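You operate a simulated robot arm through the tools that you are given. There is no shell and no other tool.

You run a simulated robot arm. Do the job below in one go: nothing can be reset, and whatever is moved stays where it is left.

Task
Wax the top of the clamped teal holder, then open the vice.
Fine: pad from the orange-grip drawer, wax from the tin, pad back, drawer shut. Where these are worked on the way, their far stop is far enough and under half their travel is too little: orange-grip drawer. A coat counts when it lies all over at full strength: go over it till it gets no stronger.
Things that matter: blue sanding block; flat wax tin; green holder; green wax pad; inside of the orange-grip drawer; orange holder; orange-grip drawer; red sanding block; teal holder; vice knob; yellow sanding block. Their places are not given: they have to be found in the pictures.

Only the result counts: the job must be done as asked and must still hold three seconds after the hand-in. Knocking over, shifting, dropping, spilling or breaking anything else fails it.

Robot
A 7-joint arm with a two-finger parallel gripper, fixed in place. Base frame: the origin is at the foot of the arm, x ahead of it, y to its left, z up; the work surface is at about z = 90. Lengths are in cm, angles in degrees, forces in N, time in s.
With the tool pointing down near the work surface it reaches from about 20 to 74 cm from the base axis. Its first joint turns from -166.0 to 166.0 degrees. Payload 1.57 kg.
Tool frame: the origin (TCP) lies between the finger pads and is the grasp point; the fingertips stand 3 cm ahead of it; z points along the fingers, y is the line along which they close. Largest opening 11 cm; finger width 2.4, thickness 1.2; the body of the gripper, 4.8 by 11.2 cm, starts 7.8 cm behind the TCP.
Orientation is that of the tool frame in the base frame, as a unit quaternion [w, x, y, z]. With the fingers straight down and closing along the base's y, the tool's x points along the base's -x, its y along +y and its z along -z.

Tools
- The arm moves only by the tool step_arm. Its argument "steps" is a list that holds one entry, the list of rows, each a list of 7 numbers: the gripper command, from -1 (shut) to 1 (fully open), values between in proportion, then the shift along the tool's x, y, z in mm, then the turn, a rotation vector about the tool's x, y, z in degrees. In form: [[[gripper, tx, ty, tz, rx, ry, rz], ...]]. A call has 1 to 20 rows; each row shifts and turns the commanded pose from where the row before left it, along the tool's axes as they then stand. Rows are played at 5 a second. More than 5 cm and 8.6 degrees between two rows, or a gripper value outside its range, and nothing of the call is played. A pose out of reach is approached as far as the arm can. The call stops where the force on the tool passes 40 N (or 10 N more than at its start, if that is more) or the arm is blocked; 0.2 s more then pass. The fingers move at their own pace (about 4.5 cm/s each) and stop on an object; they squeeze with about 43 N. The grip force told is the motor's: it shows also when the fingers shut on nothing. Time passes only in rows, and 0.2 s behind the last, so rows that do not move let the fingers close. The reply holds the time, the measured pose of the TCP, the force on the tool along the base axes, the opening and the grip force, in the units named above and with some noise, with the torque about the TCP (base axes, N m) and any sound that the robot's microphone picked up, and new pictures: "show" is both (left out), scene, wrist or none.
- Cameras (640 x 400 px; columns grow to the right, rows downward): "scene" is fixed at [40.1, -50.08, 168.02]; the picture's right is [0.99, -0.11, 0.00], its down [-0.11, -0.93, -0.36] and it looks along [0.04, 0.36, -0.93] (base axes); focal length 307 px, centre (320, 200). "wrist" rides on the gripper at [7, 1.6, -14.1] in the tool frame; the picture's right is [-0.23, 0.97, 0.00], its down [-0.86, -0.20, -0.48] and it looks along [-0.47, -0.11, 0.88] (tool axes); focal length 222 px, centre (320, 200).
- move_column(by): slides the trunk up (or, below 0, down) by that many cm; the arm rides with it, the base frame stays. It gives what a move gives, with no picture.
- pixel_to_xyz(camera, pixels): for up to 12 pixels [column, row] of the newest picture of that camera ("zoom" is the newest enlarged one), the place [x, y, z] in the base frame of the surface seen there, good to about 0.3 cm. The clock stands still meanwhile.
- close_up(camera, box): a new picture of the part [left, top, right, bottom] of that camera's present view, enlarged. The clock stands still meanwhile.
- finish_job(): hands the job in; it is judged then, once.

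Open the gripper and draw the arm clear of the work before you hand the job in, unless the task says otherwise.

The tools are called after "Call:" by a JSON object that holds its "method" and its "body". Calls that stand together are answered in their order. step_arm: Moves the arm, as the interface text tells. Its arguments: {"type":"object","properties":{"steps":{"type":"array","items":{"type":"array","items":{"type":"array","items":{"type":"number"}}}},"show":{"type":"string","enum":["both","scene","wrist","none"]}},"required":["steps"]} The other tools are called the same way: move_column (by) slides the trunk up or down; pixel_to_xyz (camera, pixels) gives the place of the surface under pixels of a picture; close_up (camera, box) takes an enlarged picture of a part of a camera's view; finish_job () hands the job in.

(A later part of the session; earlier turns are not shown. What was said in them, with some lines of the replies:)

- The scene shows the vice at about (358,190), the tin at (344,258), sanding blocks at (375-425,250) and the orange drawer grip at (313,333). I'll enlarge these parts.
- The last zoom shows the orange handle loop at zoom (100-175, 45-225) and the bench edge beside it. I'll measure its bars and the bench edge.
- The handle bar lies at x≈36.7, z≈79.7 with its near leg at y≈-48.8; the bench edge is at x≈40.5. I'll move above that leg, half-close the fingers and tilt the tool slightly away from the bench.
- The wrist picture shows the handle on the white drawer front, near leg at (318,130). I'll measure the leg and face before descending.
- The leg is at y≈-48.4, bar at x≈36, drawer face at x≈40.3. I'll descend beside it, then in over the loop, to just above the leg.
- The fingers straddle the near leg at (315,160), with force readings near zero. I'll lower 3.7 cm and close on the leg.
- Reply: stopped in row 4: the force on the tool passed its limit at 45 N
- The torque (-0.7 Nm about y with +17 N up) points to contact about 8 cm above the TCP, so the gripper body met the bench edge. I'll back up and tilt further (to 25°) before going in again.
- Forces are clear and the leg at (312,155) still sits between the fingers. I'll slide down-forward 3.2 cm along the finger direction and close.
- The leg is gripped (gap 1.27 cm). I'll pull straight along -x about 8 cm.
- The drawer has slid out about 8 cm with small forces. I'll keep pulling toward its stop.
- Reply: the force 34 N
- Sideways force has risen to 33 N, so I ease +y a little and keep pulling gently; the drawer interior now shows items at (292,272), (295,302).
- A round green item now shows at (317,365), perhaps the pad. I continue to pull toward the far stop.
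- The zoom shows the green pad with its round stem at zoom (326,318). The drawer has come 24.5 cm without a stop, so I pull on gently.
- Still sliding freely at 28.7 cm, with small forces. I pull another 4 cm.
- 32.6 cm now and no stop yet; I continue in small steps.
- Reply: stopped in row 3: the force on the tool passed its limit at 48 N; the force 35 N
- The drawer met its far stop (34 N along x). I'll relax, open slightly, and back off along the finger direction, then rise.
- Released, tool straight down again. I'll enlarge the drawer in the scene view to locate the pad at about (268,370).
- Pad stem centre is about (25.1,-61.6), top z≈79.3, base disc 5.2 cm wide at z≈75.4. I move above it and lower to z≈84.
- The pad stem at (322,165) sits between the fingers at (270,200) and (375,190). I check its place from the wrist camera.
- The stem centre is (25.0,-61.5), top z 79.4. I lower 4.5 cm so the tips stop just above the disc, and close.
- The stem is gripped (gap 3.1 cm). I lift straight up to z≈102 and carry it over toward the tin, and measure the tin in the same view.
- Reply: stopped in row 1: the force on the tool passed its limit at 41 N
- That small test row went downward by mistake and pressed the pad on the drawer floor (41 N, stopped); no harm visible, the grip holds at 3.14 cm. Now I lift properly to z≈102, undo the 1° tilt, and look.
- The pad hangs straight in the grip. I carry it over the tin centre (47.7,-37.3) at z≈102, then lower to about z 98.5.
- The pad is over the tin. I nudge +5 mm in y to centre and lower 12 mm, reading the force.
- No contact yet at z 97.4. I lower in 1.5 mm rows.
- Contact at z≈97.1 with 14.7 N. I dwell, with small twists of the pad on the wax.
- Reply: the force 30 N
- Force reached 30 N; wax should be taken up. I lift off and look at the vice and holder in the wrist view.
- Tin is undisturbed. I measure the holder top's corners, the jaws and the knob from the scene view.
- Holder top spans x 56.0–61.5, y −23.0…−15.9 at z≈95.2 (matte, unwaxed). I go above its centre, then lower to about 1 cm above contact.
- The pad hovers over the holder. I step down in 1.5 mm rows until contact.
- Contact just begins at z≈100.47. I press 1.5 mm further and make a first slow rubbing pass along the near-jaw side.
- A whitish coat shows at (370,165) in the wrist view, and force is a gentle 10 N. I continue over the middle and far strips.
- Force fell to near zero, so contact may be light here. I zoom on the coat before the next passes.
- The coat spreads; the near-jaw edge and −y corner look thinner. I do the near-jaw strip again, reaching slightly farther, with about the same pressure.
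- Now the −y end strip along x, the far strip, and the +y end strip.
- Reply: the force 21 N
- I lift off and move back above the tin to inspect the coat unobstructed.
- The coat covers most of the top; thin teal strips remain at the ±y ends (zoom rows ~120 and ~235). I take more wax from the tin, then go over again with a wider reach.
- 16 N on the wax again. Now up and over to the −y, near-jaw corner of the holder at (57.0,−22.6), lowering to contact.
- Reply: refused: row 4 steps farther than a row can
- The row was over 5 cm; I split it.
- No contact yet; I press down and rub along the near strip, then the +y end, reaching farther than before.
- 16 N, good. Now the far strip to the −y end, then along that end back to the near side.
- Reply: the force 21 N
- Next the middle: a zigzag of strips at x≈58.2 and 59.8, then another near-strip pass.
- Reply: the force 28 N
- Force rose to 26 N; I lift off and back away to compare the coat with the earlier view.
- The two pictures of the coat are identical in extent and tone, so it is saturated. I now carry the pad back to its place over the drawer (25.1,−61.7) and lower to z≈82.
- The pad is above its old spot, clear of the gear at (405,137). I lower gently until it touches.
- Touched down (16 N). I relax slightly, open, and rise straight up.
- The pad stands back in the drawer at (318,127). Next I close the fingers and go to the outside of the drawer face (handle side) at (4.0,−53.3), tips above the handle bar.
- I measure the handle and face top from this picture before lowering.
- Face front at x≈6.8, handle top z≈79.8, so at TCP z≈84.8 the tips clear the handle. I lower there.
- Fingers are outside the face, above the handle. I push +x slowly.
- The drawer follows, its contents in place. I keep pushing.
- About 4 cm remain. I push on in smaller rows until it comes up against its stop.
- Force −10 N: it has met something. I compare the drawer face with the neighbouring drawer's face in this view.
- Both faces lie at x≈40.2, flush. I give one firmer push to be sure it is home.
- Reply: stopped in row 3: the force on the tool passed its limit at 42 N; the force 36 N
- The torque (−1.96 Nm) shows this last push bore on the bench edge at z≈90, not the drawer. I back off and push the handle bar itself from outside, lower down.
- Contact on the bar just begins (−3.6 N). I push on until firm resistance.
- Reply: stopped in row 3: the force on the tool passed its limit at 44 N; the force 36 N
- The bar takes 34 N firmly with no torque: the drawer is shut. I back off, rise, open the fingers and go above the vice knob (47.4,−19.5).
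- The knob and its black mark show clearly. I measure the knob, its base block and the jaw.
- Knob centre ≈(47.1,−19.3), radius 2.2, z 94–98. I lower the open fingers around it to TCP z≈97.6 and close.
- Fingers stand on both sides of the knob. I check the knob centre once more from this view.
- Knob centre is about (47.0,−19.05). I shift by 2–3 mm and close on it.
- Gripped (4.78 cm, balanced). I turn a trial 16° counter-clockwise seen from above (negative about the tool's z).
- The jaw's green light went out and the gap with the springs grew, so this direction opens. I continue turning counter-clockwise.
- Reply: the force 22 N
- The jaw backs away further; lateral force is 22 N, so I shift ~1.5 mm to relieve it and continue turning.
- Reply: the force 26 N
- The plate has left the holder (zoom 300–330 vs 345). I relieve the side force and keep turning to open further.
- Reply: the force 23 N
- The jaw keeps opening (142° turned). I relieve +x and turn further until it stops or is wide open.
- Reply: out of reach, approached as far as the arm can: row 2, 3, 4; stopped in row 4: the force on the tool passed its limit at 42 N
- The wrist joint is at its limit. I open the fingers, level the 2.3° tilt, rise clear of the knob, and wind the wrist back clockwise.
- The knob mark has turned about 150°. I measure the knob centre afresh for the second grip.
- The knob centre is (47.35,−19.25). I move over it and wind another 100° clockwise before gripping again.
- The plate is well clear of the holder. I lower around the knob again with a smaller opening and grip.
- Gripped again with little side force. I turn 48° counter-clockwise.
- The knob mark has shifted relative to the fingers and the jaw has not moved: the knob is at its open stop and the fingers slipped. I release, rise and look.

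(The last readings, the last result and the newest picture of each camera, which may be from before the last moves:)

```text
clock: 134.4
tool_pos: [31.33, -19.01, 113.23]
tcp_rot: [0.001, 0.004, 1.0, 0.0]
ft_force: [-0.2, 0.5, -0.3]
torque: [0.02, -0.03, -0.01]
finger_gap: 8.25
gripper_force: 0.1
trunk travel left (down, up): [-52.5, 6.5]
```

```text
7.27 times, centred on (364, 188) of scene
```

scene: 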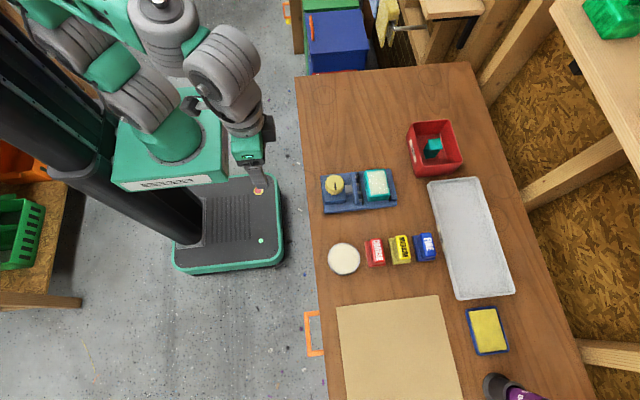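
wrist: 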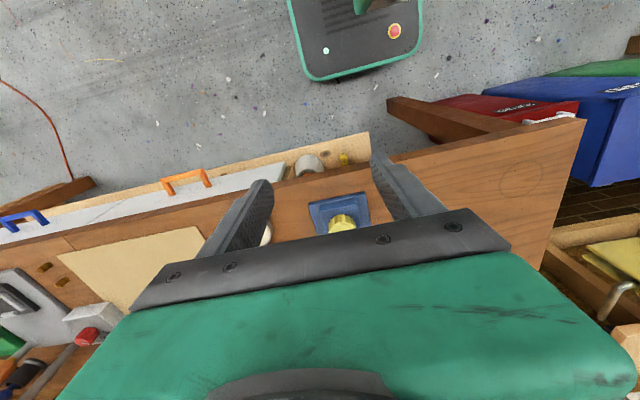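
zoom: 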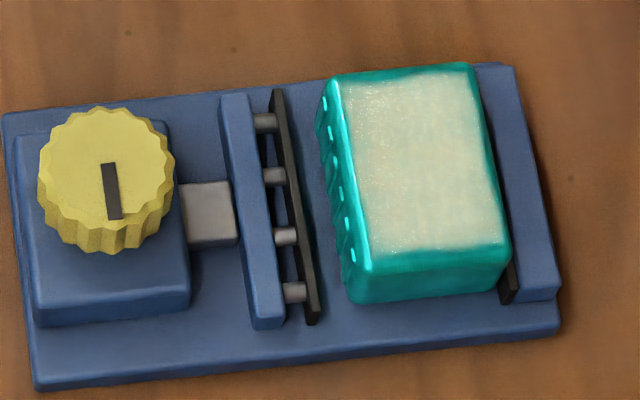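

The knob barely moved further, so the vice is open to its stop, and the plate stands free of the holder. I check the coat and drawer once more.

Call:
{"method": "close_up", "body": {"camera": "scene", "box": [356, 163, 404, 208]}}

Call:
{"method": "close_up", "body": {"camera": "scene", "box": [280, 300, 440, 400]}}

Call:
{"method": "pixel_to_xyz", "body": {"camera": "scene", "pixels": [[306, 333], [307, 340], [315, 313], [318, 354], [377, 183], [366.8, 172], [388, 195]]}}

```text
8.89 times, centred on (380, 186) of scene
```

zoom: 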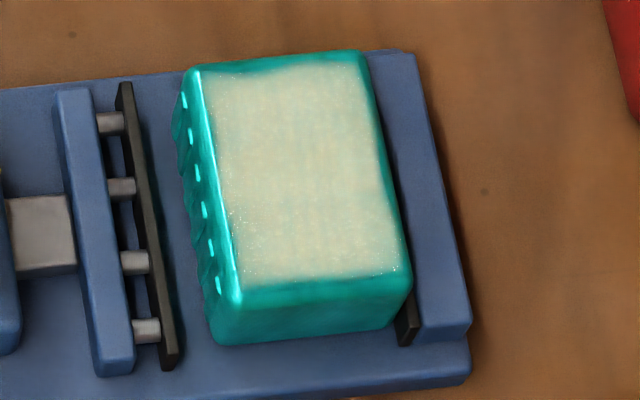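

```text
4.00 times, centred on (360, 350) of scene
```

zoom: 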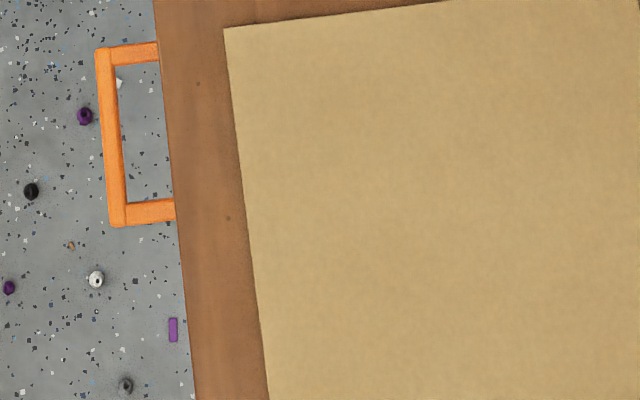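

```text
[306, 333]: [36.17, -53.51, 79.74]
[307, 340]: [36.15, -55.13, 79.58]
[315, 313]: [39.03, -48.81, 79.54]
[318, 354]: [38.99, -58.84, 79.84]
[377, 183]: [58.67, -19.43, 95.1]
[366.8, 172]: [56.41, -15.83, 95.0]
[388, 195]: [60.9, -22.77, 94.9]
```

The drawer handle is exactly where it began, the coat is even and unchanged by the last passes, the vice is open, and the arm stands clear with its gripper open. I hand the job in.

Call:
{"method": "finish_job", "body": {}}

```text
The job is handed in.
```

I waxed the top of the teal holder, opened the vice, and handed the job in.

- **Coat:** I loaded the pad from the tin twice and went over the top repeatedly. Pictures before and after the second full round looked the same in tone and extent, so I took the coat as full strength. A thin teal margin stayed around the edges; it did not shrink when I rubbed past the edges, so I took it to be the rounded rim.
- **Pad and drawer:** I pulled the orange-grip drawer out to its far stop, put the pad back on its old spot, and pushed the drawer shut. The handle measures where it was at the start.
- **Vice:** I turned the knob counter-clockwise about 150° until it would go no further. The jaw is clear of the holder, which has not moved.

Three times the arm pressed harder than I meant:

- **Drawer handle:** on the first try for the handle, the gripper met the bench edge at about 45 N.
- **Pad:** it was pressed onto the drawer floor once, at about 41 N.
- **Bench edge:** my first push to close the drawer ended against the bench edge, at about 42 N.

I saw nothing shifted or damaged in the pictures afterwards. The arm ended clear of the work with the gripper open.
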